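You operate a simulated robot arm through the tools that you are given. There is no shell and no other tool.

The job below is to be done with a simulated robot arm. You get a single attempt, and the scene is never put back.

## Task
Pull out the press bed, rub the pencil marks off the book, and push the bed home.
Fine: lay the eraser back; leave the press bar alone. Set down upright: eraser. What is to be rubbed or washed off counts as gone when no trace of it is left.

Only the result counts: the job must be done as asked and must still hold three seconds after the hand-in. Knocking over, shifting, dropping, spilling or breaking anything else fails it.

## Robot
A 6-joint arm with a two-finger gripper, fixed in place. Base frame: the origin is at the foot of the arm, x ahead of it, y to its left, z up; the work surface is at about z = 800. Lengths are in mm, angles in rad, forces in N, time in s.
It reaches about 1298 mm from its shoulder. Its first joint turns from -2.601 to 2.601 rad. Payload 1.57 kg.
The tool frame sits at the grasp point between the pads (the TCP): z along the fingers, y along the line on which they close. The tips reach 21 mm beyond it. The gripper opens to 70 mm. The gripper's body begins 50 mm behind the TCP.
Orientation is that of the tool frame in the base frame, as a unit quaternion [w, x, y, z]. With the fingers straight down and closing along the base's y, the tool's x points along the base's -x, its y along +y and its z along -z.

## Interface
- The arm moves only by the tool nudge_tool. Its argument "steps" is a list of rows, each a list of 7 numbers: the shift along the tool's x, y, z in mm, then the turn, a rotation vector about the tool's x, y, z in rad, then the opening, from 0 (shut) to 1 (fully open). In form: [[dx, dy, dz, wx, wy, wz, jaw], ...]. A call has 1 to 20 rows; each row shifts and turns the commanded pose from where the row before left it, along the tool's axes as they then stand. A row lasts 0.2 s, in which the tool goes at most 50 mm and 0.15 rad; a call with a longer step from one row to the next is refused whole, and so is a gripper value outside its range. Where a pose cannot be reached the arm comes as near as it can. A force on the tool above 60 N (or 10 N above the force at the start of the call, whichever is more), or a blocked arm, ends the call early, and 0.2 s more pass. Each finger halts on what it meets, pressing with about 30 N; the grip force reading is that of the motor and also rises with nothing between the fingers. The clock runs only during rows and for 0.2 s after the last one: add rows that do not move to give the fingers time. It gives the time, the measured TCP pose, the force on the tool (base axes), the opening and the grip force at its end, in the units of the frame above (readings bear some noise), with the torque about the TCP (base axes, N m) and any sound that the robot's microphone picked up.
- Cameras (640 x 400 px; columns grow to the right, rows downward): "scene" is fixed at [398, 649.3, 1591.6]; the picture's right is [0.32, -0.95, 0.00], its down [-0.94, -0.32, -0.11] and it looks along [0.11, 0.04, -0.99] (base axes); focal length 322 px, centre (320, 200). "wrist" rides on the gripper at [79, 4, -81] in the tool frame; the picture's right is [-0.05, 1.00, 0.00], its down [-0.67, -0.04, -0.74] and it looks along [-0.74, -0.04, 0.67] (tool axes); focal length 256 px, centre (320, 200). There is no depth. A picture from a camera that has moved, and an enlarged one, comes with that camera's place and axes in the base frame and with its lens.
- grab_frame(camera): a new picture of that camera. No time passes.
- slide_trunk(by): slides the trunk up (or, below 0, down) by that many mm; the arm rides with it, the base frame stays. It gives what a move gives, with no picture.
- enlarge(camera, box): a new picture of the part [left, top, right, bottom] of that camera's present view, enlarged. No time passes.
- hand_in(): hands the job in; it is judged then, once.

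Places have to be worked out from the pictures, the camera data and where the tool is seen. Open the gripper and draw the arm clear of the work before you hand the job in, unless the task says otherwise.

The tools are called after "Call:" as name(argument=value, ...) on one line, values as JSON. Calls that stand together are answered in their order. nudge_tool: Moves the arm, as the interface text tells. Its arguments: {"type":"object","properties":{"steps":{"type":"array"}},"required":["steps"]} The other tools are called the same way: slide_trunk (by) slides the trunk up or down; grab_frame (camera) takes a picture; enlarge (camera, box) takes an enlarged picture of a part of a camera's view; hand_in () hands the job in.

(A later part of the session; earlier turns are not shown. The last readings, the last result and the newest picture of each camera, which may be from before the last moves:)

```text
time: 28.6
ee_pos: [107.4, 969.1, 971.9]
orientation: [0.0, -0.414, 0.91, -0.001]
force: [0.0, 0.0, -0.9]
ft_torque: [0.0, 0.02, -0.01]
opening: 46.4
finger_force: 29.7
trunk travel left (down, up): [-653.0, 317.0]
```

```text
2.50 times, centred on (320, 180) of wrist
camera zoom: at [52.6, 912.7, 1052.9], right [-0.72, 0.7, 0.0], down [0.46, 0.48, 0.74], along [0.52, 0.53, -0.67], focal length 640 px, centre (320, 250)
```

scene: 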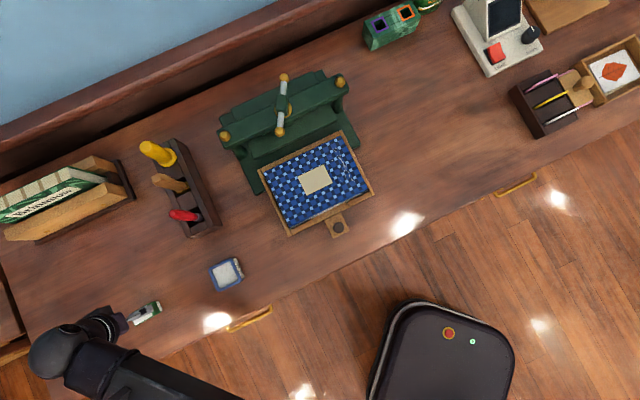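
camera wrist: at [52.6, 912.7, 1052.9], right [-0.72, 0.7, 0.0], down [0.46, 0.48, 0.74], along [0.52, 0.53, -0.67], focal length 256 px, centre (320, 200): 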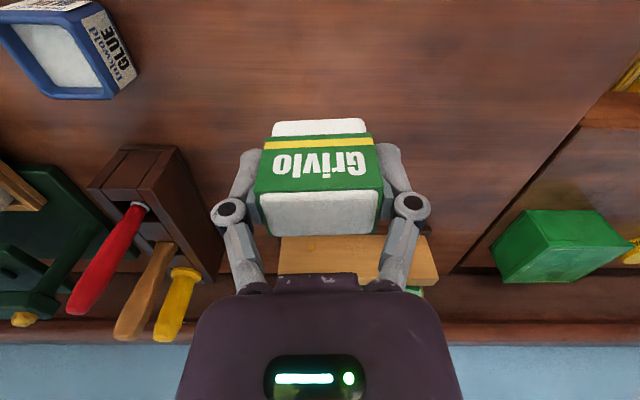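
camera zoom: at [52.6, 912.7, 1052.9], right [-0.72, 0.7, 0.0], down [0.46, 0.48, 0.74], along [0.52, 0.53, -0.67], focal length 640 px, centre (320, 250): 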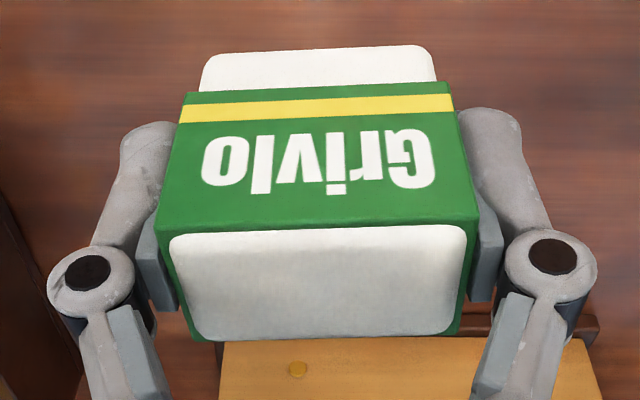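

The eraser is held firmly and upright; its exposed rubber (≈40 × 24 mm) extends below the fingertips. Now I turn back 0.068 rad to match the book and travel at this height to above the middle of the marks, about (564.7, 655.4).

Call:
nudge_tool(steps=[[0, 0, 0, 0, 0, 0.068, 0.4], [-8.46, -45.4, 0, 0, 0, 0, 0.4], [-8.46, -45.4, 0, 0, 0, 0, 0.4], [-8.46, -45.4, 0, 0, 0, 0, 0.4], [-8.46, -45.4, 0, 0, 0, 0, 0.4], [-8.46, -45.4, 0, 0, 0, 0, 0.4], [-8.46, -45.4, 0, 0, 0, 0, 0.4], [-8.46, -45.4, 0, 0, 0, 0, 0.4], [-8.46, -45.4, 0, 0, 0, 0, 0.4], [-8.46, -45.4, 0, 0, 0, 0, 0.4], [-8.46, -45.4, 0, 0, 0, 0, 0.4], [-8.46, -45.4, 0, 0, 0, 0, 0.4], [-8.46, -45.4, 0, 0, 0, 0, 0.4], [0, 0, 0, 0, 0, 0, 0.4]])

Call:
grab_frame(camera="wrist")

Call:
grab_frame(camera="scene")

```text
time: 31.6
ee_pos: [566.4, 655.5, 972.5]
orientation: [0.001, -0.383, 0.924, 0.001]
force: [0.5, 0.1, -0.1]
ft_torque: [0.0, -0.02, -0.02]
opening: 46.2
finger_force: 30.0
out of reach, approached as far as the arm can: row 5, 10
trunk travel left (down, up): [-653.0, 317.0]
```

```text
taken
camera wrist: at [507.0, 601.9, 1053.2], right [-0.67, 0.74, 0.0], down [0.5, 0.45, 0.74], along [0.55, 0.5, -0.67], focal length 256 px, centre (320, 200)
```

wrist: 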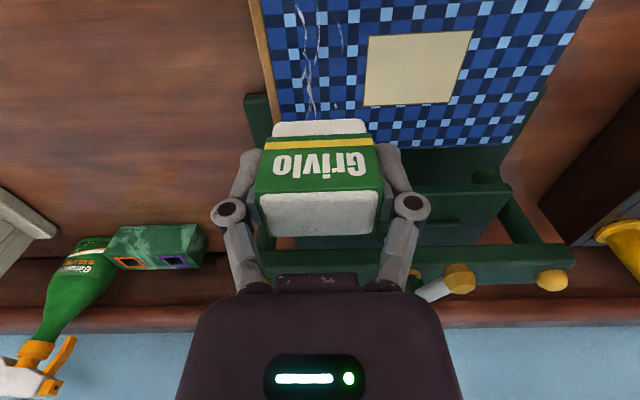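

```text
taken
```

scene: 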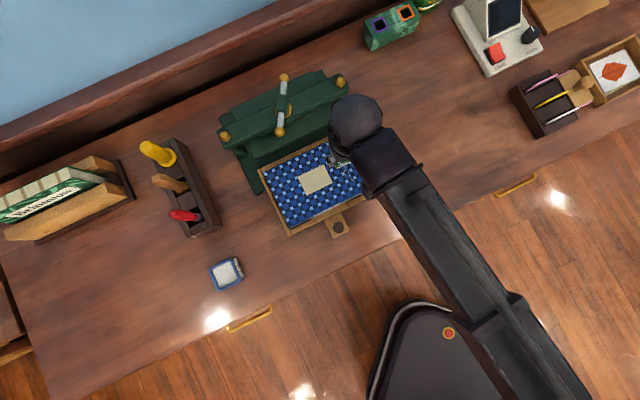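

Wrist and scene estimates of the marks agree (strip u≈75–168 mm from the knob, v≈50–82). I'll shift 42 mm outward to start at the front end of the strip, then lower to just above the book (TCP ≈ 900).

Call:
nudge_tool(steps=[[21, 0, 0, 0, 0, 0, 0.4], [21, 0, 0, 0, 0, 0, 0.4], [0, 0, 0, 0, 0, 0, 0.4]])

Call:
slide_trunk(by=-70)

Call:
grab_frame(camera="wrist")

Call:
enlarge(camera="scene", box=[255, 95, 415, 245])

```text
time: 32.4
ee_pos: [536.5, 626.6, 971.8]
orientation: [0.0, -0.384, 0.924, 0.0]
force: [0.6, -0.1, -0.4]
ft_torque: [0.0, 0.03, 0.0]
opening: 46.2
finger_force: 30.2
trunk travel left (down, up): [-653.0, 317.0]
```

```text
time: 33.5
ee_pos: [535.6, 625.4, 902.3]
orientation: [0.0, -0.384, 0.924, 0.0]
force: [0.4, -0.2, -1.0]
ft_torque: [-0.01, 0.0, 0.02]
opening: 46.2
finger_force: 30.3
trunk travel left (down, up): [-583.0, 387.0]
```

```text
taken
camera wrist: at [477.3, 573.4, 983.3], right [-0.67, 0.74, 0.0], down [0.5, 0.45, 0.74], along [0.55, 0.5, -0.67], focal length 256 px, centre (320, 200)
```

wrist: 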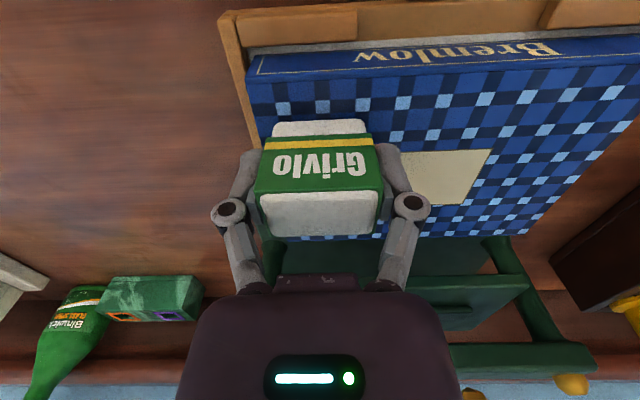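

```text
2.67 times, centred on (335, 170) of scene
camera zoom: at [398.0, 649.3, 1591.6], right [0.32, -0.95, 0.0], down [-0.94, -0.32, -0.11], along [0.11, 0.04, -0.99], focal length 860 px, centre (280, 280)
```

zoom: 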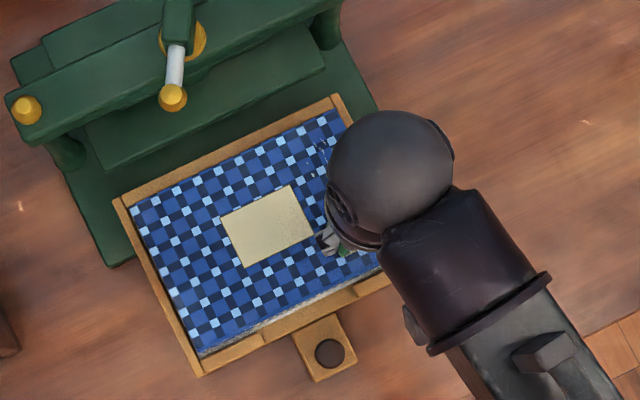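

Eraser bottom is about 10 mm above the cover. Lowering in small steps while watching the vertical force.

Call:
slide_trunk(by=-7)

Call:
slide_trunk(by=-2)

```text
time: 34.1
ee_pos: [536.6, 627.1, 895.3]
orientation: [0.0, -0.384, 0.923, 0.0]
force: [-0.5, 0.1, 0.1]
ft_torque: [-0.02, -0.05, 0.01]
opening: 46.0
finger_force: 30.0
trunk travel left (down, up): [-576.0, 394.0]
```

```text
time: 34.6
ee_pos: [536.1, 626.8, 894.2]
orientation: [0.001, -0.384, 0.923, 0.001]
force: [2.4, 2.6, 14.6]
ft_torque: [0.07, -0.03, -0.01]
opening: 46.1
finger_force: 30.5
trunk travel left (down, up): [-574.0, 396.0]
```

Contact made at TCP z≈894.5 with 14.6 N; I'll ease off slightly to lower the friction.

Call:
slide_trunk(by=0.6)

```text
time: 35.1
ee_pos: [534.5, 627.0, 894.3]
orientation: [-0.001, -0.383, 0.924, 0.0]
force: [1.0, 0.5, 8.6]
ft_torque: [0.04, -0.02, 0.01]
opening: 46.4
finger_force: 29.7
trunk travel left (down, up): [-575.0, 395.0]
```

8.6 N is a good rubbing force. First a short test stroke sideways at this spot, then look.

Call:
nudge_tool(steps=[[0, 9, 0, 0, 0, 0, 0.4], [0, -9, 0, 0, 0, 0, 0.4], [0, -9, 0, 0, 0, 0, 0.4], [0, 9, 0, 0, 0, 0, 0.4], [0, 9, 0, 0, 0, 0, 0.4], [0, -9, 0, 0, 0, 0, 0.4], [0, -9, 0, 0, 0, 0, 0.4], [0, 9, 0, 0, 0, 0, 0.4]])

Call:
enlarge(camera="scene", box=[255, 95, 415, 245])

Call:
grab_frame(camera="wrist")

```text
time: 36.9
ee_pos: [537.3, 626.3, 893.1]
orientation: [0.0, -0.383, 0.924, -0.001]
force: [1.5, -1.9, 5.7]
ft_torque: [-0.03, -0.01, -0.04]
opening: 46.1
finger_force: 29.8
trunk travel left (down, up): [-575.0, 395.0]
```

```text
2.67 times, centred on (335, 170) of scene
camera zoom: at [398.0, 649.3, 1591.6], right [0.32, -0.95, 0.0], down [-0.94, -0.32, -0.11], along [0.11, 0.04, -0.99], focal length 860 px, centre (280, 280)
```

zoom: 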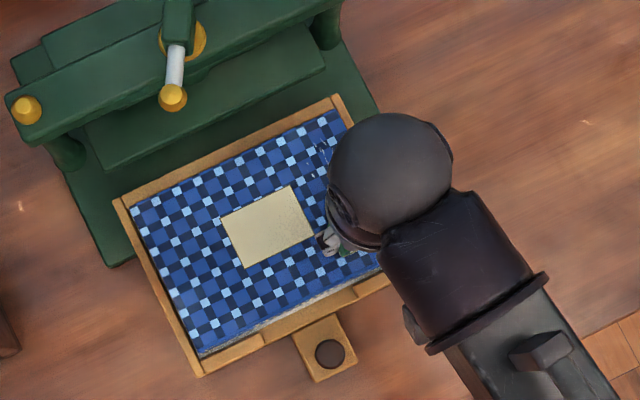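

```text
taken
camera wrist: at [478.4, 572.9, 975.2], right [-0.67, 0.74, 0.0], down [0.5, 0.45, 0.75], along [0.55, 0.5, -0.67], focal length 256 px, centre (320, 200)
```

wrist: 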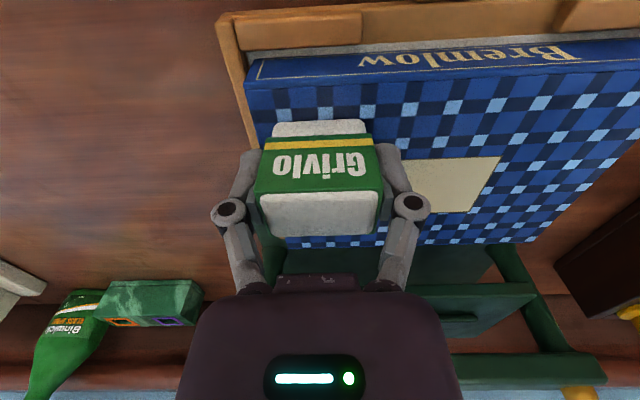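

The bed stayed put during lateral rubbing and the force is steady at ~6–8 N. Now I zigzag inward: ±9 mm side strokes with 3 mm advance each.

Call:
nudge_tool(steps=[[0, 9, 0, 0, 0, 0, 0.4], [-3, -18, 0, 0, 0, 0, 0.4], [-3, 18, 0, 0, 0, 0, 0.4], [-3, -18, 0, 0, 0, 0, 0.4], [-3, 18, 0, 0, 0, 0, 0.4], [-3, -18, 0, 0, 0, 0, 0.4], [-3, 18, 0, 0, 0, 0, 0.4], [-3, -18, 0, 0, 0, 0, 0.4], [-3, 18, 0, 0, 0, 0, 0.4], [-3, -18, 0, 0, 0, 0, 0.4], [-3, 18, 0, 0, 0, 0, 0.4], [-3, -18, 0, 0, 0, 0, 0.4], [-3, 18, 0, 0, 0, 0, 0.4], [-3, -18, 0, 0, 0, 0, 0.4], [-3, 18, 0, 0, 0, 0, 0.4], [0, -9, 0, 0, 0, 0, 0.4]])

Call:
enlarge(camera="scene", box=[255, 95, 415, 245])

Call:
grab_frame(camera="wrist")

```text
time: 40.3
ee_pos: [566.2, 656.9, 894.7]
orientation: [0.0, -0.383, 0.924, 0.0]
force: [-0.2, 0.7, 5.1]
ft_torque: [0.04, 0.04, -0.03]
opening: 46.2
finger_force: 30.0
trunk travel left (down, up): [-575.0, 395.0]
```

```text
2.67 times, centred on (335, 170) of scene
camera zoom: at [398.0, 649.3, 1591.6], right [0.32, -0.95, 0.0], down [-0.94, -0.32, -0.11], along [0.11, 0.04, -0.99], focal length 860 px, centre (280, 280)
```

zoom: 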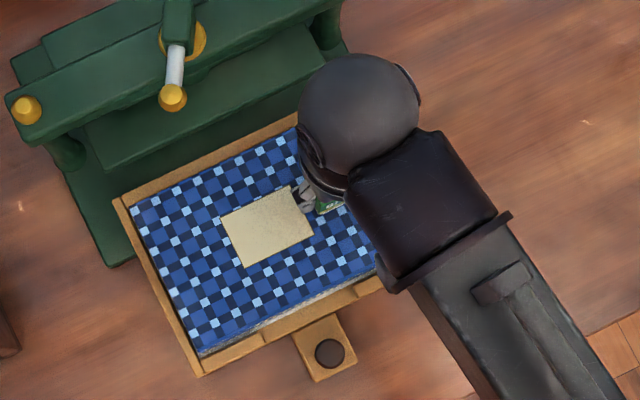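

```text
taken
camera wrist: at [507.0, 602.8, 975.1], right [-0.67, 0.74, 0.0], down [0.49, 0.45, 0.75], along [0.55, 0.5, -0.67], focal length 256 px, centre (320, 200)
```

wrist: 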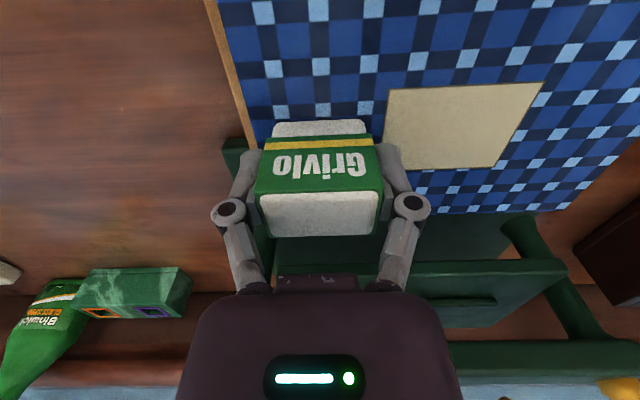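

The passed section is clean — the marks are coming off. Continuing the same zigzag inward for the remaining 42 mm.

Call:
nudge_tool(steps=[[0, 9, 0, 0, 0, 0, 0.4], [-3, -18, 0, 0, 0, 0, 0.4], [-3, 18, 0, 0, 0, 0, 0.4], [-3, -18, 0, 0, 0, 0, 0.4], [-3, 18, 0, 0, 0, 0, 0.4], [-3, -18, 0, 0, 0, 0, 0.4], [-3, 18, 0, 0, 0, 0, 0.4], [-3, -18, 0, 0, 0, 0, 0.4], [-3, 18, 0, 0, 0, 0, 0.4], [-3, -18, 0, 0, 0, 0, 0.4], [-3, 18, 0, 0, 0, 0, 0.4], [-3, -18, 0, 0, 0, 0, 0.4], [-3, 18, 0, 0, 0, 0, 0.4], [-3, -18, 0, 0, 0, 0, 0.4], [-3, 18, 0, 0, 0, 0, 0.4], [0, -18, 0, 0, 0, 0, 0.4], [0, 9, 0, 0, 0, 0, 0.4]])

Call:
enlarge(camera="scene", box=[255, 95, 415, 245])

Call:
grab_frame(camera="wrist")

```text
time: 43.9
ee_pos: [594.0, 685.6, 893.3]
orientation: [0.001, -0.383, 0.924, 0.0]
force: [-0.2, -0.4, 2.4]
ft_torque: [0.0, -0.02, 0.01]
opening: 46.4
finger_force: 29.7
trunk travel left (down, up): [-575.0, 395.0]
```

```text
2.67 times, centred on (335, 170) of scene
camera zoom: at [398.0, 649.3, 1591.6], right [0.32, -0.95, 0.0], down [-0.94, -0.32, -0.11], along [0.11, 0.04, -0.99], focal length 860 px, centre (280, 280)
```

zoom: 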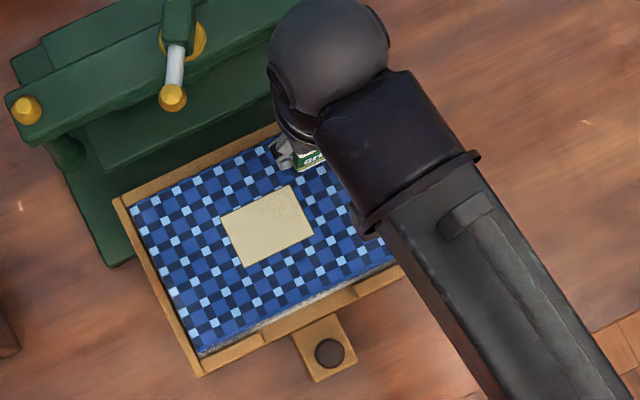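

```text
taken
camera wrist: at [536.3, 631.7, 975.1], right [-0.67, 0.74, 0.0], down [0.5, 0.45, 0.74], along [0.55, 0.5, -0.67], focal length 256 px, centre (320, 200)
```

wrist: 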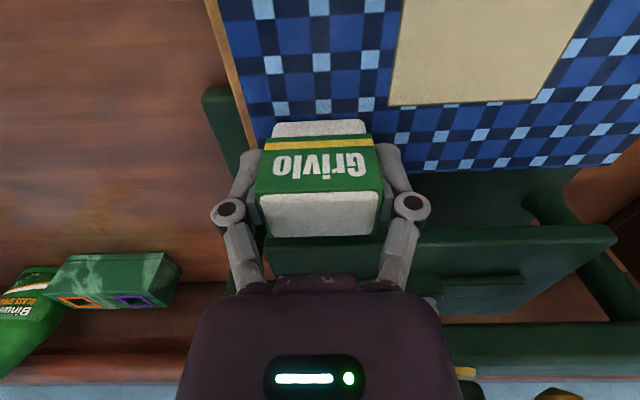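

I've covered the whole strip, though force dropped to 2.4 N near the far end. I'll lift off and back away to inspect the cover.

Call:
slide_trunk(by=80)

Call:
nudge_tool(steps=[[40, 0, 0, 0, 0, 0, 0.4], [40, 0, 0, 0, 0, 0, 0.4], [40, 0, 0, 0, 0, 0, 0.4], [40, -10, 0, 0, 0, 0, 0.4], [40, -20, 0, 0, 0, 0, 0.4], [0, 0, 0, 0, 0, 0, 0.4]])

Call:
grab_frame(camera="scene")

Call:
grab_frame(camera="wrist")

Call:
enlarge(camera="scene", box=[325, 130, 380, 195])

```text
time: 45.1
ee_pos: [595.1, 685.6, 973.3]
orientation: [-0.001, -0.384, 0.924, 0.0]
force: [0.2, -0.3, -0.6]
ft_torque: [0.0, -0.02, 0.0]
opening: 46.0
finger_force: 29.9
trunk travel left (down, up): [-655.0, 315.0]
```

```text
time: 46.5
ee_pos: [474.6, 521.3, 973.6]
orientation: [0.0, -0.384, 0.923, 0.0]
force: [0.4, 0.7, 0.3]
ft_torque: [0.04, 0.0, -0.01]
opening: 46.0
finger_force: 29.8
trunk travel left (down, up): [-655.0, 315.0]
```

```text
taken
```

scene: 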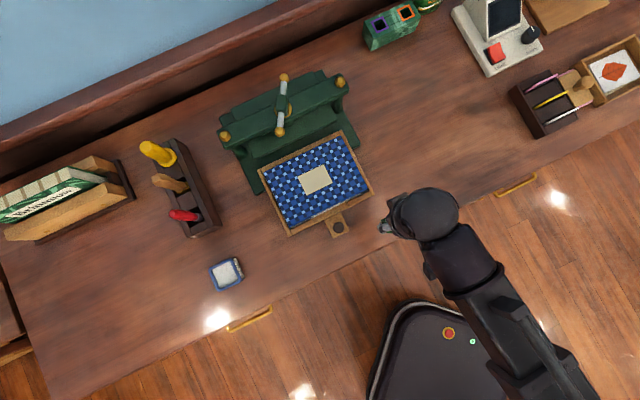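

```text
taken
camera wrist: at [415.7, 468.0, 1054.8], right [-0.67, 0.74, 0.0], down [0.5, 0.45, 0.74], along [0.55, 0.5, -0.67], focal length 256 px, centre (320, 200)
```

wrist: 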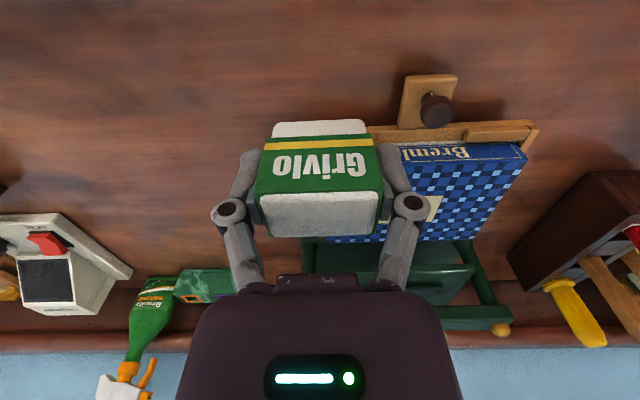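

```text
6.15 times, centred on (352, 162) of scene
camera zoom: at [398.0, 649.3, 1591.6], right [0.32, -0.95, 0.0], down [-0.94, -0.32, -0.11], along [0.11, 0.04, -0.99], focal length 1984 px, centre (120, 431)
```

zoom: 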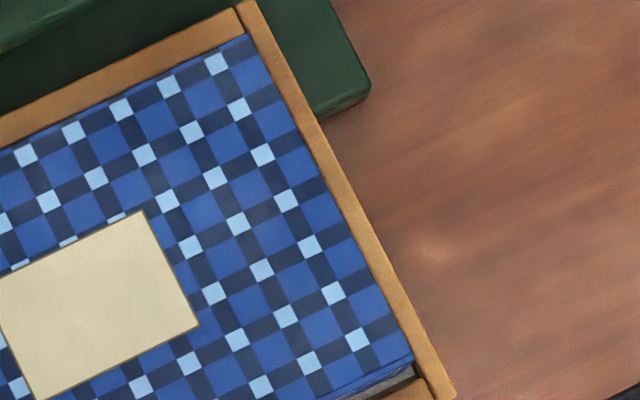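

The cover looks clean. I'll enlarge further on the former mark area and the rest of the book to make sure no trace remains anywhere.

Call:
enlarge(camera="scene", box=[335, 138, 365, 163])

Call:
enlarge(camera="scene", box=[340, 160, 374, 188])

Call:
enlarge(camera="scene", box=[262, 150, 322, 195])

Call:
enlarge(camera="scene", box=[270, 180, 350, 235])

```text
16.00 times, centred on (350, 150) of scene
camera zoom: at [398.0, 649.3, 1591.6], right [0.32, -0.95, 0.0], down [-0.94, -0.32, -0.11], along [0.11, 0.04, -0.99], focal length 5158 px, centre (-160, 992)
```

zoom: 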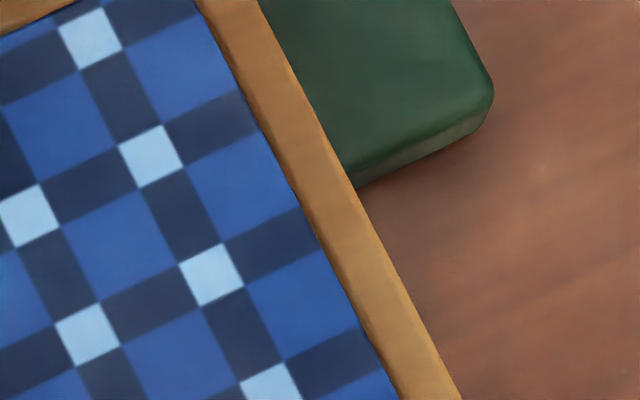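

```text
14.29 times, centred on (357, 174) of scene
camera zoom: at [398.0, 649.3, 1591.6], right [0.32, -0.95, 0.0], down [-0.94, -0.32, -0.11], along [0.11, 0.04, -0.99], focal length 4605 px, centre (-209, 571)
```

zoom: 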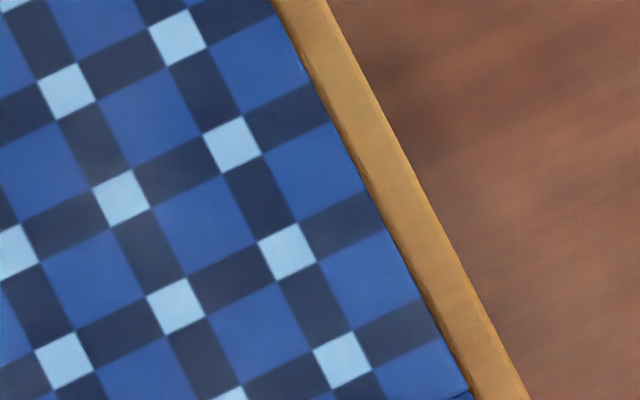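

```text
8.89 times, centred on (292, 172) of scene
camera zoom: at [398.0, 649.3, 1591.6], right [0.32, -0.95, 0.0], down [-0.94, -0.32, -0.11], along [0.11, 0.04, -0.99], focal length 2865 px, centre (569, 444)
```

zoom: 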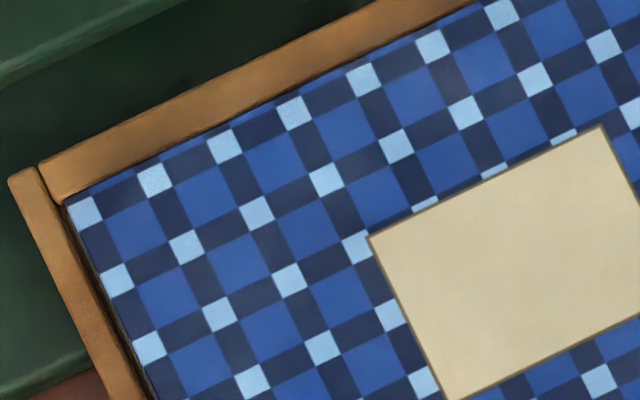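

```text
7.27 times, centred on (310, 208) of scene
camera zoom: at [398.0, 649.3, 1591.6], right [0.32, -0.95, 0.0], down [-0.94, -0.32, -0.11], along [0.11, 0.04, -0.99], focal length 2344 px, centre (393, 146)
```

zoom: 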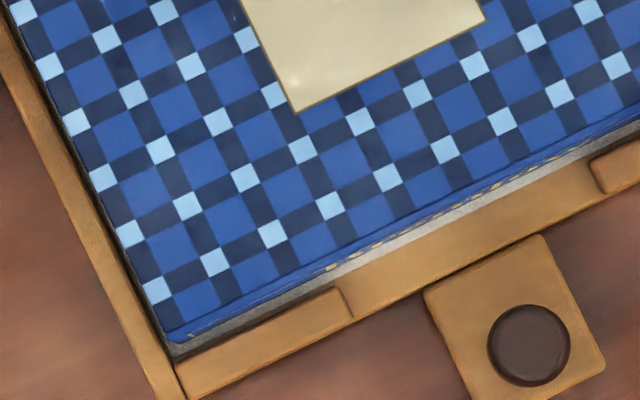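

No trace visible from the scene camera. For a sharper check I'll bring the wrist camera over the cover (same safe height) and inspect the strip close up.

Call:
nudge_tool(steps=[[-36.9, 26.5, 0, 0, 0, 0, 0.4], [-36.9, 26.5, 0, 0, 0, 0, 0.4], [-36.9, 26.5, 0, 0, 0, 0, 0.4], [-36.9, 26.5, 0, 0, 0, 0, 0.4], [0, 0, 0, 0, 0, 0, 0.4]])

Call:
grab_frame(camera="wrist")

Call:
enlarge(camera="wrist", box=[140, 0, 300, 100])

Call:
enlarge(camera="wrist", box=[160, 70, 270, 160])

```text
time: 47.7
ee_pos: [505.3, 699.9, 973.6]
orientation: [0.0, -0.384, 0.923, 0.0]
force: [-0.3, 1.5, -0.7]
ft_torque: [0.02, 0.01, 0.0]
opening: 46.1
finger_force: 29.7
trunk travel left (down, up): [-655.0, 315.0]
```

```text
taken
camera wrist: at [446.8, 646.4, 1054.9], right [-0.67, 0.74, 0.0], down [0.5, 0.45, 0.74], along [0.55, 0.5, -0.67], focal length 256 px, centre (320, 200)
```

wrist: 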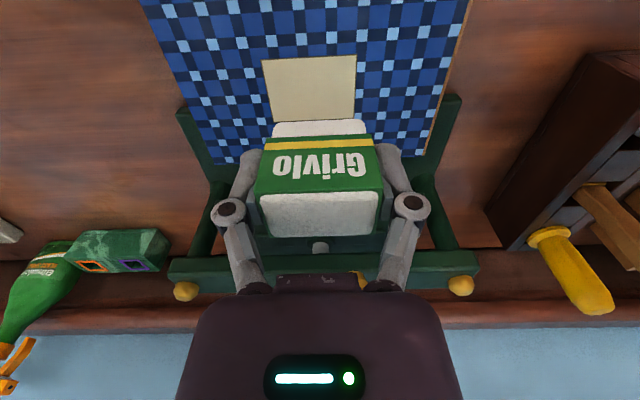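

```text
4.00 times, centred on (220, 50) of wrist
camera zoom: at [446.8, 646.4, 1054.9], right [-0.67, 0.74, 0.0], down [0.5, 0.45, 0.74], along [0.55, 0.5, -0.67], focal length 1024 px, centre (720, 800)
```

zoom: 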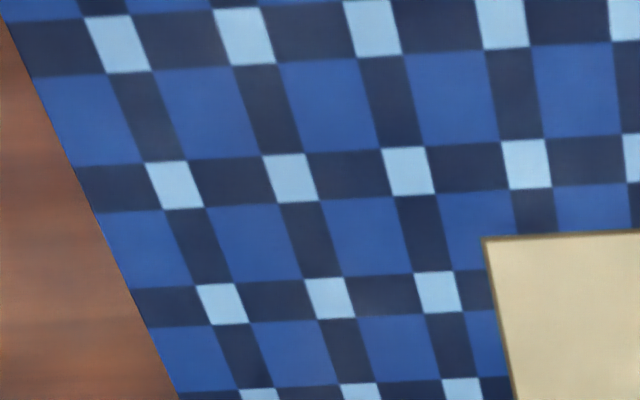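

```text
4.44 times, centred on (215, 115) of wrist
camera zoom: at [446.8, 646.4, 1054.9], right [-0.67, 0.74, 0.0], down [0.5, 0.45, 0.74], along [0.55, 0.5, -0.67], focal length 1138 px, centre (787, 578)
```

zoom: 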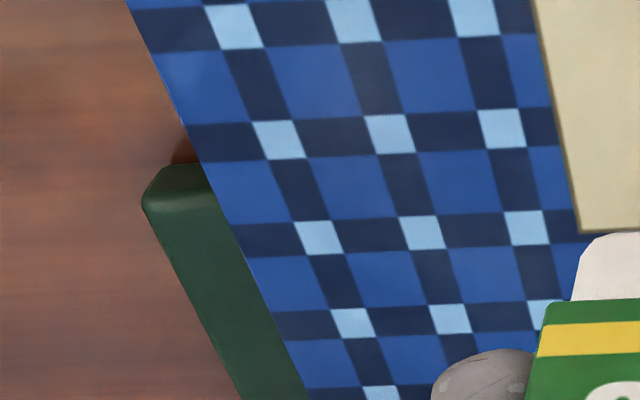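

The strip is spotless in the close-up too. Now I carry the eraser back to where it stood: travel to (107.3, 969.4) and turn −0.068 rad to the original yaw.

Call:
nudge_tool(steps=[[8.23, 42.92, 0, 0, 0, 0, 0.4], [8.23, 42.92, 0, 0, 0, 0, 0.4], [8.23, 42.92, 0, 0, 0, 0, 0.4], [8.23, 42.92, 0, 0, 0, 0, 0.4], [8.23, 42.92, 0, 0, 0, 0, 0.4], [8.23, 42.92, 0, 0, 0, 0, 0.4], [8.23, 42.92, 0, 0, 0, 0, 0.4], [8.23, 42.92, 0, 0, 0, 0, 0.4], [8.23, 42.92, 0, 0, 0, 0, 0.4], [8.23, 42.92, 0, 0, 0, 0, 0.4], [8.23, 42.92, 0, 0, 0, 0, 0.4], [0, 0, 0, 0, 0, -0.068, 0.4], [0, 0, 0, 0, 0, 0, 0.4]])

Call:
grab_frame(camera="wrist")

Call:
grab_frame(camera="scene")

```text
time: 50.5
ee_pos: [107.2, 971.1, 973.5]
orientation: [0.0, -0.415, 0.91, -0.001]
force: [0.6, 0.3, -0.9]
ft_torque: [0.0, -0.02, -0.02]
opening: 46.0
finger_force: 29.7
trunk travel left (down, up): [-655.0, 315.0]
```

```text
taken
camera wrist: at [52.0, 914.1, 1054.7], right [-0.72, 0.7, 0.0], down [0.46, 0.48, 0.74], along [0.52, 0.54, -0.67], focal length 256 px, centre (320, 200)
```

wrist: 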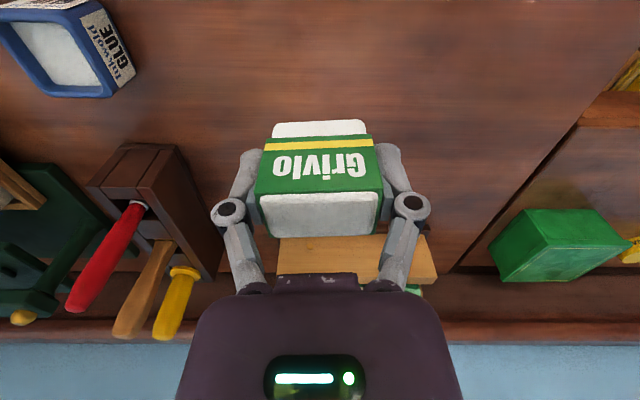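

```text
taken
```

scene: 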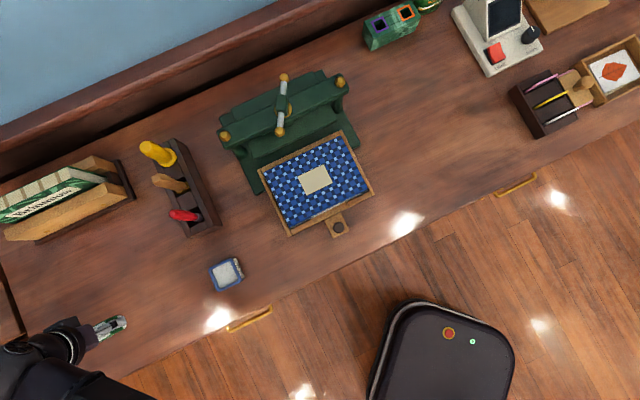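

I'm 1.5 mm off the original spot; I'll correct that and lower to just above the table.

Call:
nudge_tool(steps=[[0.7, -1.4, 0, 0, 0, 0, 0.4], [0, 0, 0, 0, 0, 0, 0.4]])

Call:
slide_trunk(by=-136)

Call:
slide_trunk(by=-4.5)

Call:
grab_frame(camera="wrist")

```text
time: 51.1
ee_pos: [108.1, 969.2, 973.6]
orientation: [0.0, -0.414, 0.91, 0.0]
force: [0.4, 0.7, -0.6]
ft_torque: [0.02, 0.0, -0.03]
opening: 46.2
finger_force: 30.1
trunk travel left (down, up): [-655.0, 315.0]
```

```text
time: 52.7
ee_pos: [107.4, 969.9, 837.5]
orientation: [0.0, -0.415, 0.91, 0.0]
force: [-0.3, 0.2, -1.0]
ft_torque: [0.01, -0.01, 0.03]
opening: 46.1
finger_force: 29.5
trunk travel left (down, up): [-519.0, 451.0]
```

```text
time: 53.2
ee_pos: [108.3, 969.2, 834.0]
orientation: [0.0, -0.414, 0.91, 0.001]
force: [0.4, -0.3, -0.8]
ft_torque: [0.0, 0.03, 0.0]
opening: 46.1
finger_force: 29.9
trunk travel left (down, up): [-514.0, 456.0]
```

```text
taken
camera wrist: at [52.0, 912.7, 914.2], right [-0.72, 0.7, 0.0], down [0.46, 0.48, 0.74], along [0.52, 0.54, -0.67], focal length 256 px, centre (320, 200)
```

wrist: 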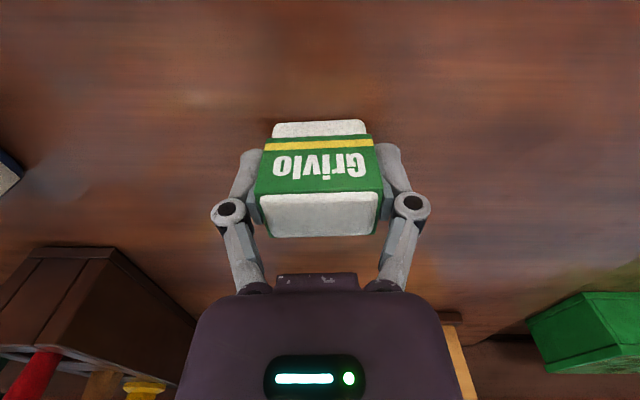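

No contact yet at TCP z≈833.5; lowering millimetre by millimetre until the table takes the eraser.

Call:
slide_trunk(by=-1)

Call:
slide_trunk(by=-0.7)

```text
time: 53.8
ee_pos: [107.4, 970.9, 831.1]
orientation: [0.0, -0.415, 0.91, 0.0]
force: [-0.5, 0.4, -0.9]
ft_torque: [-0.01, 0.02, 0.02]
opening: 46.0
finger_force: 29.9
trunk travel left (down, up): [-513.0, 457.0]
```

```text
time: 54.3
ee_pos: [106.2, 970.2, 830.8]
orientation: [0.001, -0.415, 0.91, 0.001]
force: [0.7, 3.2, 7.4]
ft_torque: [0.04, -0.05, 0.03]
opening: 46.3
finger_force: 29.6
trunk travel left (down, up): [-513.0, 457.0]
```

The table now supports the eraser (7.4 N). Easing slightly, then opening the gripper smoothly.

Call:
slide_trunk(by=0.4)

Call:
nudge_tool(steps=[[0, 0, 0, 0, 0, 0, 0.68], [0, 0, 0, 0, 0, 0, 0.75], [0, 0, 0, 0, 0, 0, 0.88], [0, 0, 0, 0, 0, 0, 1], [0, 0, 0, 0, 0, 0, 1], [0, 0, 0, 0, 0, 0, 1]])

Call:
grab_frame(camera="wrist")

```text
time: 54.8
ee_pos: [106.2, 970.2, 831.1]
orientation: [0.0, -0.415, 0.91, 0.0]
force: [0.4, 1.3, 4.1]
ft_torque: [0.06, 0.03, -0.01]
opening: 46.3
finger_force: 30.1
trunk travel left (down, up): [-513.0, 457.0]
```

```text
time: 56.2
ee_pos: [108.2, 970.5, 832.0]
orientation: [0.0, -0.415, 0.91, 0.0]
force: [-0.6, 0.6, -0.6]
ft_torque: [0.03, 0.0, 0.01]
opening: 69.9
finger_force: 0.1
trunk travel left (down, up): [-513.0, 457.0]
```

```text
taken
camera wrist: at [52.0, 912.8, 912.9], right [-0.72, 0.7, 0.0], down [0.46, 0.48, 0.74], along [0.52, 0.54, -0.67], focal length 256 px, centre (320, 200)
```

wrist: 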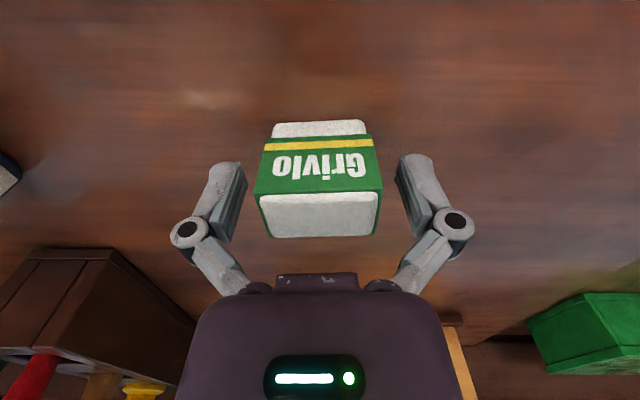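

The eraser stands free and upright between the open fingers. Raising straight up 142 mm and checking from both cameras.

Call:
slide_trunk(by=142)

Call:
enlarge(camera="wrist", box=[270, 10, 370, 110])

Call:
enlarge(camera="scene", box=[80, 270, 200, 350])

```text
time: 57.8
ee_pos: [106.9, 970.2, 973.9]
orientation: [0.0, -0.415, 0.91, 0.0]
force: [0.3, 0.4, -0.1]
ft_torque: [0.0, -0.01, -0.02]
opening: 69.9
finger_force: 0.1
trunk travel left (down, up): [-655.0, 315.0]
```

```text
4.00 times, centred on (320, 60) of wrist
camera zoom: at [52.0, 912.9, 1054.8], right [-0.72, 0.7, 0.0], down [0.46, 0.48, 0.74], along [0.52, 0.53, -0.67], focal length 1024 px, centre (320, 760)
```

zoom: 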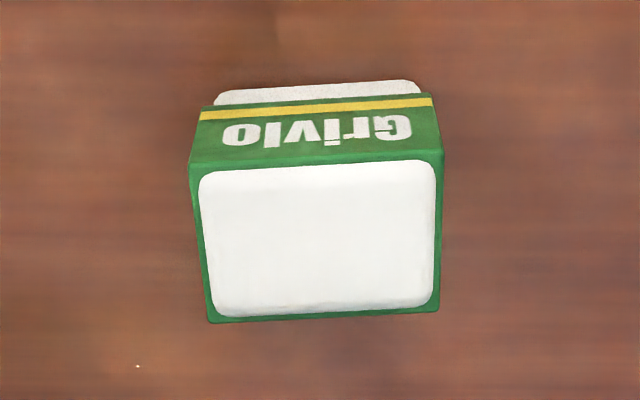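

```text
5.00 times, centred on (140, 310) of scene
camera zoom: at [398.0, 649.3, 1591.6], right [0.32, -0.95, 0.0], down [-0.94, -0.32, -0.11], along [0.11, 0.04, -0.99], focal length 1612 px, centre (1220, -350)
```

zoom: 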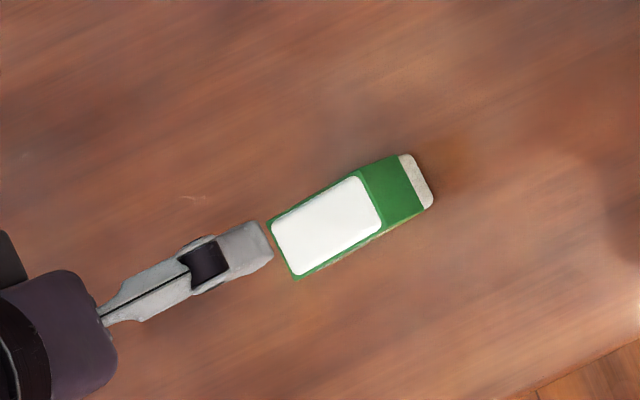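

The eraser is back upright in its spot. Now I rotate back and travel over to the knob at about (432.5, 616.5) to push the bed home.

Call:
nudge_tool(steps=[[0, 0, 0, 0, 0, 0.068, 1], [1.85, -43.64, 0, 0, 0, 0, 1], [1.85, -43.64, 0, 0, 0, 0, 1], [1.85, -43.64, 0, 0, 0, 0, 1], [1.85, -43.64, 0, 0, 0, 0, 1], [1.85, -43.64, 0, 0, 0, 0, 1], [1.85, -43.64, 0, 0, 0, 0, 1], [1.85, -43.64, 0, 0, 0, 0, 1], [1.85, -43.64, 0, 0, 0, 0, 1], [1.85, -43.64, 0, 0, 0, 0, 1], [1.85, -43.64, 0, 0, 0, 0, 1], [1.85, -43.64, 0, 0, 0, 0, 1], [0, 0, 0, 0, 0, 0, 1]])

Call:
grab_frame(camera="wrist")

Call:
grab_frame(camera="scene")

Call:
enlarge(camera="wrist", box=[270, 10, 370, 110])

```text
time: 60.6
ee_pos: [434.0, 616.4, 973.7]
orientation: [0.0, -0.384, 0.923, 0.0]
force: [-0.8, 0.3, 0.7]
ft_torque: [-0.02, 0.02, -0.03]
opening: 70.1
finger_force: 0.0
trunk travel left (down, up): [-655.0, 315.0]
```

```text
taken
camera wrist: at [374.6, 563.0, 1055.0], right [-0.67, 0.74, 0.0], down [0.5, 0.45, 0.74], along [0.55, 0.5, -0.67], focal length 256 px, centre (320, 200)
```

wrist: 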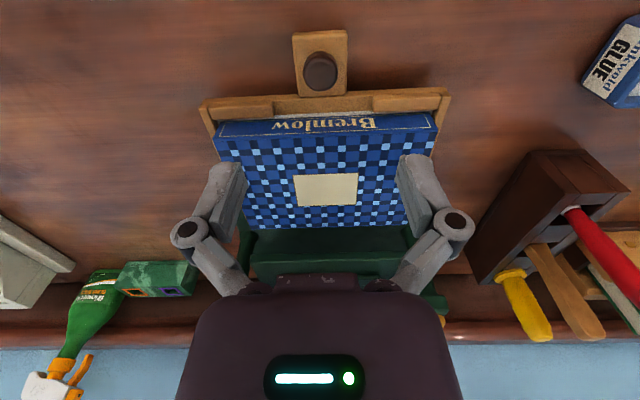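

```text
taken
```

scene: 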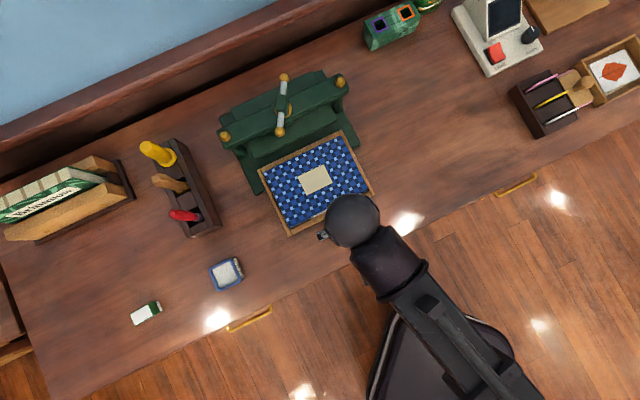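

```text
4.00 times, centred on (320, 60) of wrist
camera zoom: at [374.6, 563.0, 1055.0], right [-0.67, 0.74, 0.0], down [0.5, 0.45, 0.74], along [0.55, 0.5, -0.67], focal length 1024 px, centre (320, 760)
```

zoom: 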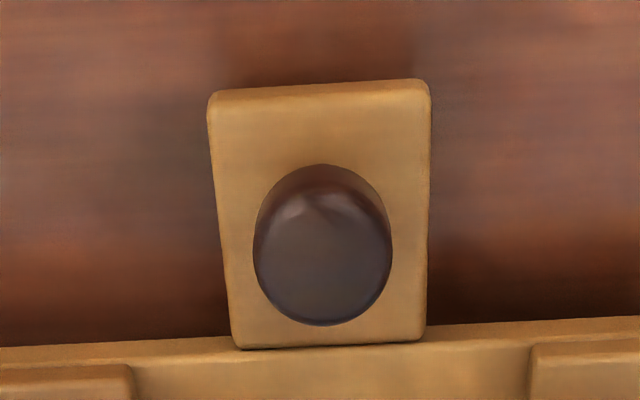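

The knob is exactly centred under the gripper (seen at 321, 74; predicted 320, 74). Lowering 119.5 mm to the grip height used before.

Call:
slide_trunk(by=-100)

Call:
slide_trunk(by=-19.5)

Call:
grab_frame(camera="wrist")

```text
time: 62.0
ee_pos: [432.8, 616.3, 873.7]
orientation: [0.0, -0.384, 0.923, -0.001]
force: [0.4, 0.7, 0.3]
ft_torque: [0.02, 0.0, 0.01]
opening: 70.1
finger_force: 0.0
trunk travel left (down, up): [-555.0, 415.0]
```

```text
time: 62.6
ee_pos: [432.4, 616.9, 854.3]
orientation: [0.0, -0.384, 0.923, 0.0]
force: [0.2, -0.9, 0.4]
ft_torque: [0.01, -0.01, -0.02]
opening: 69.8
finger_force: 0.1
trunk travel left (down, up): [-536.0, 434.0]
```

```text
taken
camera wrist: at [374.3, 563.1, 935.5], right [-0.67, 0.74, 0.0], down [0.5, 0.45, 0.74], along [0.55, 0.5, -0.67], focal length 256 px, centre (320, 200)
```

wrist: 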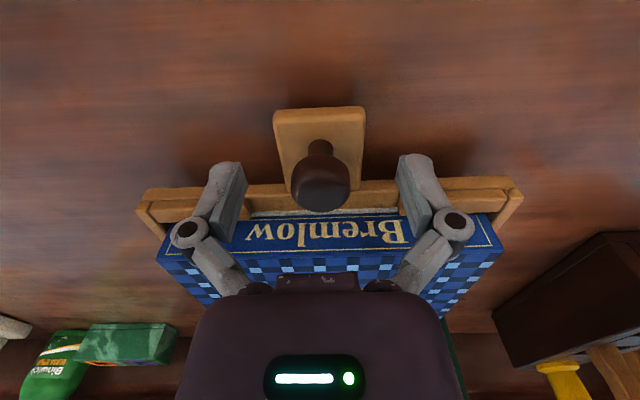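

No contact; closing on the knob.

Call:
nudge_tool(steps=[[0, 0, 0, 0, 0, 0, 0.6], [0, 0, 0, 0, 0, 0, 0.3], [0, 0, 0, 0, 0, 0, 0], [0, 0, 0, 0, 0, 0, 0]])

Call:
grab_frame(camera="wrist")

```text
time: 63.6
ee_pos: [432.5, 617.2, 855.4]
orientation: [-0.001, -0.384, 0.923, 0.0]
force: [-0.2, 3.2, 8.1]
ft_torque: [0.03, 0.02, 0.0]
opening: 25.0
finger_force: 32.2
trunk travel left (down, up): [-536.0, 434.0]
```

```text
taken
camera wrist: at [374.1, 563.2, 935.9], right [-0.67, 0.74, 0.0], down [0.5, 0.45, 0.75], along [0.55, 0.5, -0.67], focal length 256 px, centre (320, 200)
```

wrist: 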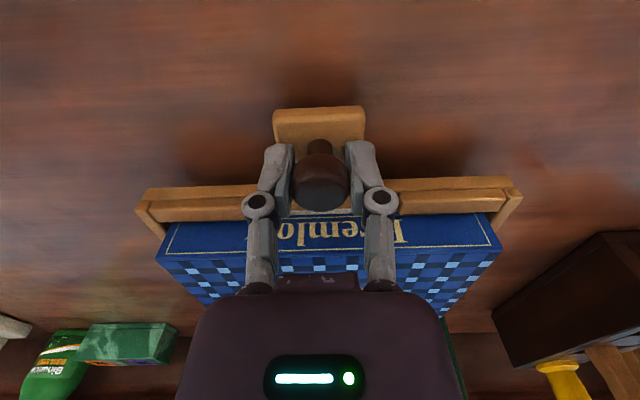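

Knob gripped (25.0 mm). Pushing the bed in along tool −x: 100 mm first.

Call:
nudge_tool(steps=[[-5, 0, 0, 0, 0, 0, 0], [-10, 0, 0, 0, 0, 0, 0], [-10, 0, 0, 0, 0, 0, 0], [-10, 0, 0, 0, 0, 0, 0], [-10, 0, 0, 0, 0, 0, 0], [-10, 0, 0, 0, 0, 0, 0], [-10, 0, 0, 0, 0, 0, 0], [-10, 0, 0, 0, 0, 0, 0], [-10, 0, 0, 0, 0, 0, 0], [-10, 0, 0, 0, 0, 0, 0], [-5, 0, 0, 0, 0, 0, 0]])

Call:
grab_frame(camera="wrist")

Call:
grab_frame(camera="scene")

```text
time: 66.0
ee_pos: [502.7, 686.7, 854.0]
orientation: [0.0, -0.384, 0.923, 0.0]
force: [-3.1, 0.4, 3.8]
ft_torque: [-0.13, 0.12, -0.02]
opening: 24.7
finger_force: 32.3
trunk travel left (down, up): [-536.0, 434.0]
```

```text
taken
camera wrist: at [444.8, 633.9, 935.8], right [-0.67, 0.74, 0.0], down [0.5, 0.45, 0.75], along [0.55, 0.5, -0.67], focal length 256 px, centre (320, 200)
```

wrist: 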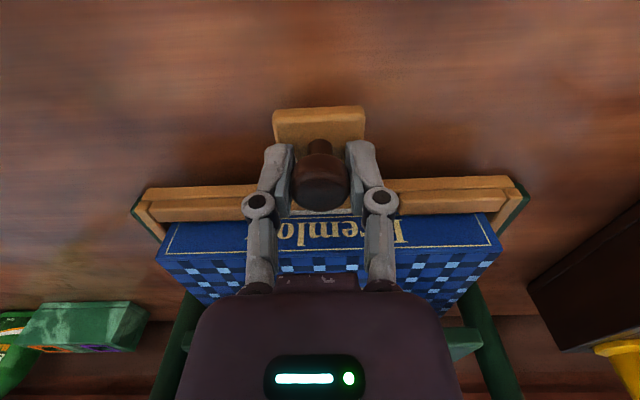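

```text
taken
```

scene: 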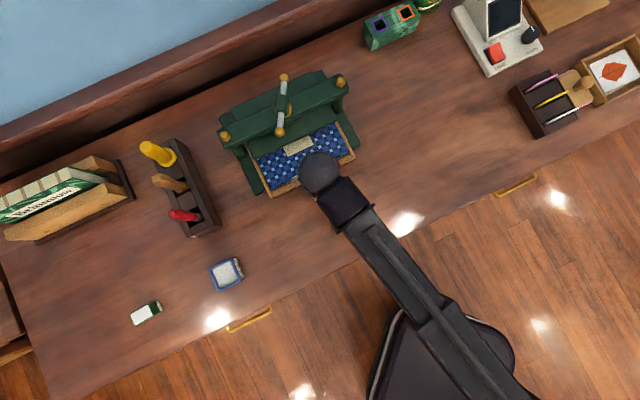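

Sliding in smoothly with the book passing under the platen. About 49 mm remains; pushing 42 mm more at gentler speed.

Call:
nudge_tool(steps=[[-6, 0, 0, 0, 0, 0, 0], [-6, 0, 0, 0, 0, 0, 0], [-6, 0, 0, 0, 0, 0, 0], [-6, 0, 0, 0, 0, 0, 0], [-6, 0, 0, 0, 0, 0, 0], [-6, 0, 0, 0, 0, 0, 0], [-6, 0, 0, 0, 0, 0, 0], [0, 0, 0, 0, 0, 0, 0]])

Call:
grab_frame(camera="scene")

```text
time: 67.8
ee_pos: [533.4, 716.8, 854.8]
orientation: [0.0, -0.384, 0.924, 0.0]
force: [-4.3, 3.3, 3.9]
ft_torque: [-0.21, 0.19, -0.02]
opening: 24.6
finger_force: 32.1
trunk travel left (down, up): [-536.0, 434.0]
```

```text
taken
```

scene: 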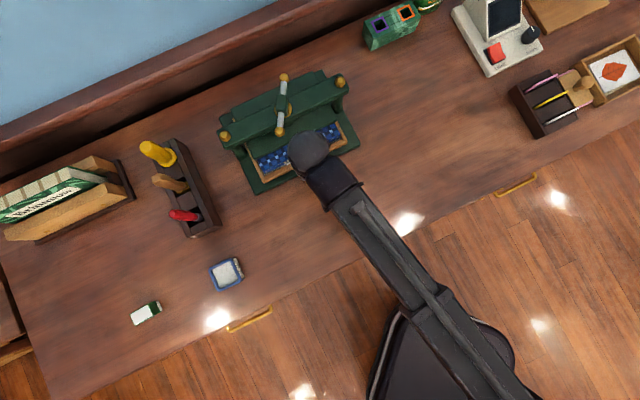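

About 6–7 mm to go; nudging 1.5 mm at a time until I feel the home stop.

Call:
nudge_tool(steps=[[-1.5, 0, 0, 0, 0, 0, 0], [-1.5, 0, 0, 0, 0, 0, 0], [-1.5, 0, 0, 0, 0, 0, 0], [-1.5, 0, 0, 0, 0, 0, 0], [0, 0, 0, 0, 0, 0, 0]])

Call:
nudge_tool(steps=[[-1, 0, 0, 0, 0, 0, 0], [-1, 0, 0, 0, 0, 0, 0], [0, 0, 0, 0, 0, 0, 0]])

```text
time: 69.0
ee_pos: [537.8, 720.9, 855.0]
orientation: [0.0, -0.383, 0.924, 0.0]
force: [-4.4, 0.7, 3.1]
ft_torque: [-0.06, 0.04, -0.07]
opening: 24.7
finger_force: 32.6
trunk travel left (down, up): [-536.0, 434.0]
```

```text
time: 69.8
ee_pos: [537.4, 720.2, 853.5]
orientation: [-0.001, -0.384, 0.923, 0.0]
force: [-11.6, -7.2, -4.7]
ft_torque: [0.37, -0.38, 0.01]
opening: 24.7
finger_force: 32.3
trunk travel left (down, up): [-536.0, 434.0]
```

The push force jumped to ~13 N at (537.5, 720.5), so the bed is against its home stop, matching the original knob position. Opening the gripper.

Call:
nudge_tool(steps=[[0, 0, 0, 0, 0, 0, 0.5], [0, 0, 0, 0, 0, 0, 0.8], [0, 0, 0, 0, 0, 0, 1], [0, 0, 0, 0, 0, 0, 1]])

Call:
slide_trunk(by=120)

Call:
grab_frame(camera="wrist")

```text
time: 70.8
ee_pos: [538.8, 722.5, 853.6]
orientation: [0.0, -0.384, 0.924, -0.001]
force: [0.0, -0.3, -0.3]
ft_torque: [0.02, 0.01, 0.0]
opening: 70.0
finger_force: 0.0
trunk travel left (down, up): [-536.0, 434.0]
```

```text
time: 72.3
ee_pos: [539.4, 722.8, 974.9]
orientation: [0.001, -0.384, 0.924, 0.0]
force: [-0.3, -0.6, 0.8]
ft_torque: [0.0, 0.04, -0.01]
opening: 69.9
finger_force: 0.0
trunk travel left (down, up): [-656.0, 314.0]
```

```text
taken
camera wrist: at [480.1, 669.1, 1055.4], right [-0.67, 0.74, 0.0], down [0.5, 0.45, 0.74], along [0.55, 0.5, -0.67], focal length 256 px, centre (320, 200)
```

wrist: 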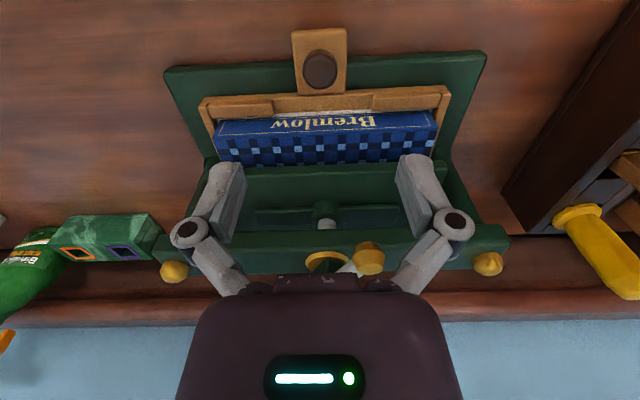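

The bed is home under the platen and the gripper is free above it. I'll back the arm away toward the robot, clear of the work, and compare the final scene with the start.

Call:
nudge_tool(steps=[[40, 0, 0, 0, 0, 0, 1], [40, 0, 0, 0, 0, 0, 1], [40, -15, 0, 0, 0, 0, 1], [40, -20, 0, 0, 0, 0, 1], [40, -20, 0, 0, 0, 0, 1], [40, -20, 0, 0, 0, 0, 1], [0, 0, 0, 0, 0, 0, 1]])

Call:
grab_frame(camera="scene")

Call:
enlarge(camera="scene", box=[200, 60, 380, 210])

Call:
enlarge(camera="scene", box=[100, 230, 280, 345])

```text
time: 73.9
ee_pos: [422.5, 498.5, 974.1]
orientation: [0.0, -0.383, 0.924, 0.0]
force: [0.1, 0.3, -0.1]
ft_torque: [0.0, 0.01, -0.03]
opening: 69.8
finger_force: 0.1
trunk travel left (down, up): [-656.0, 314.0]
```

```text
taken
```

scene: 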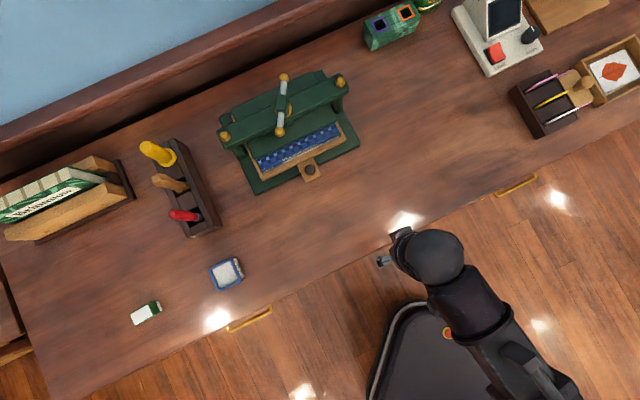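

```text
2.67 times, centred on (290, 135) of scene
camera zoom: at [398.0, 649.3, 1591.6], right [0.32, -0.95, 0.0], down [-0.94, -0.32, -0.11], along [0.11, 0.04, -0.99], focal length 860 px, centre (400, 373)
```

zoom: 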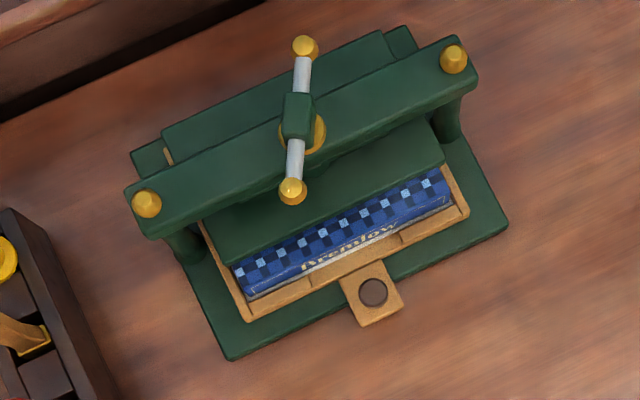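

```text
3.48 times, centred on (190, 288) of scene
camera zoom: at [398.0, 649.3, 1591.6], right [0.32, -0.95, 0.0], down [-0.94, -0.32, -0.11], along [0.11, 0.04, -0.99], focal length 1121 px, centre (772, -104)
```

zoom: 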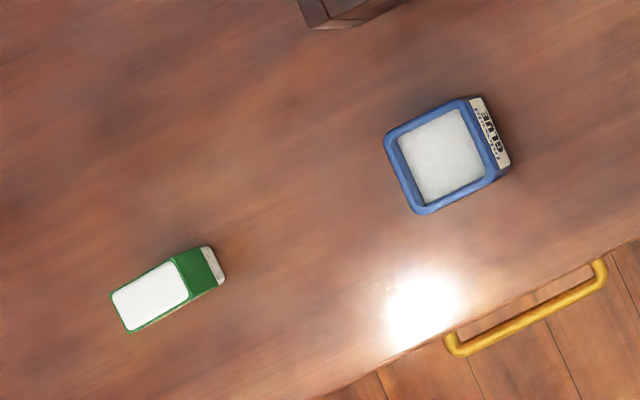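

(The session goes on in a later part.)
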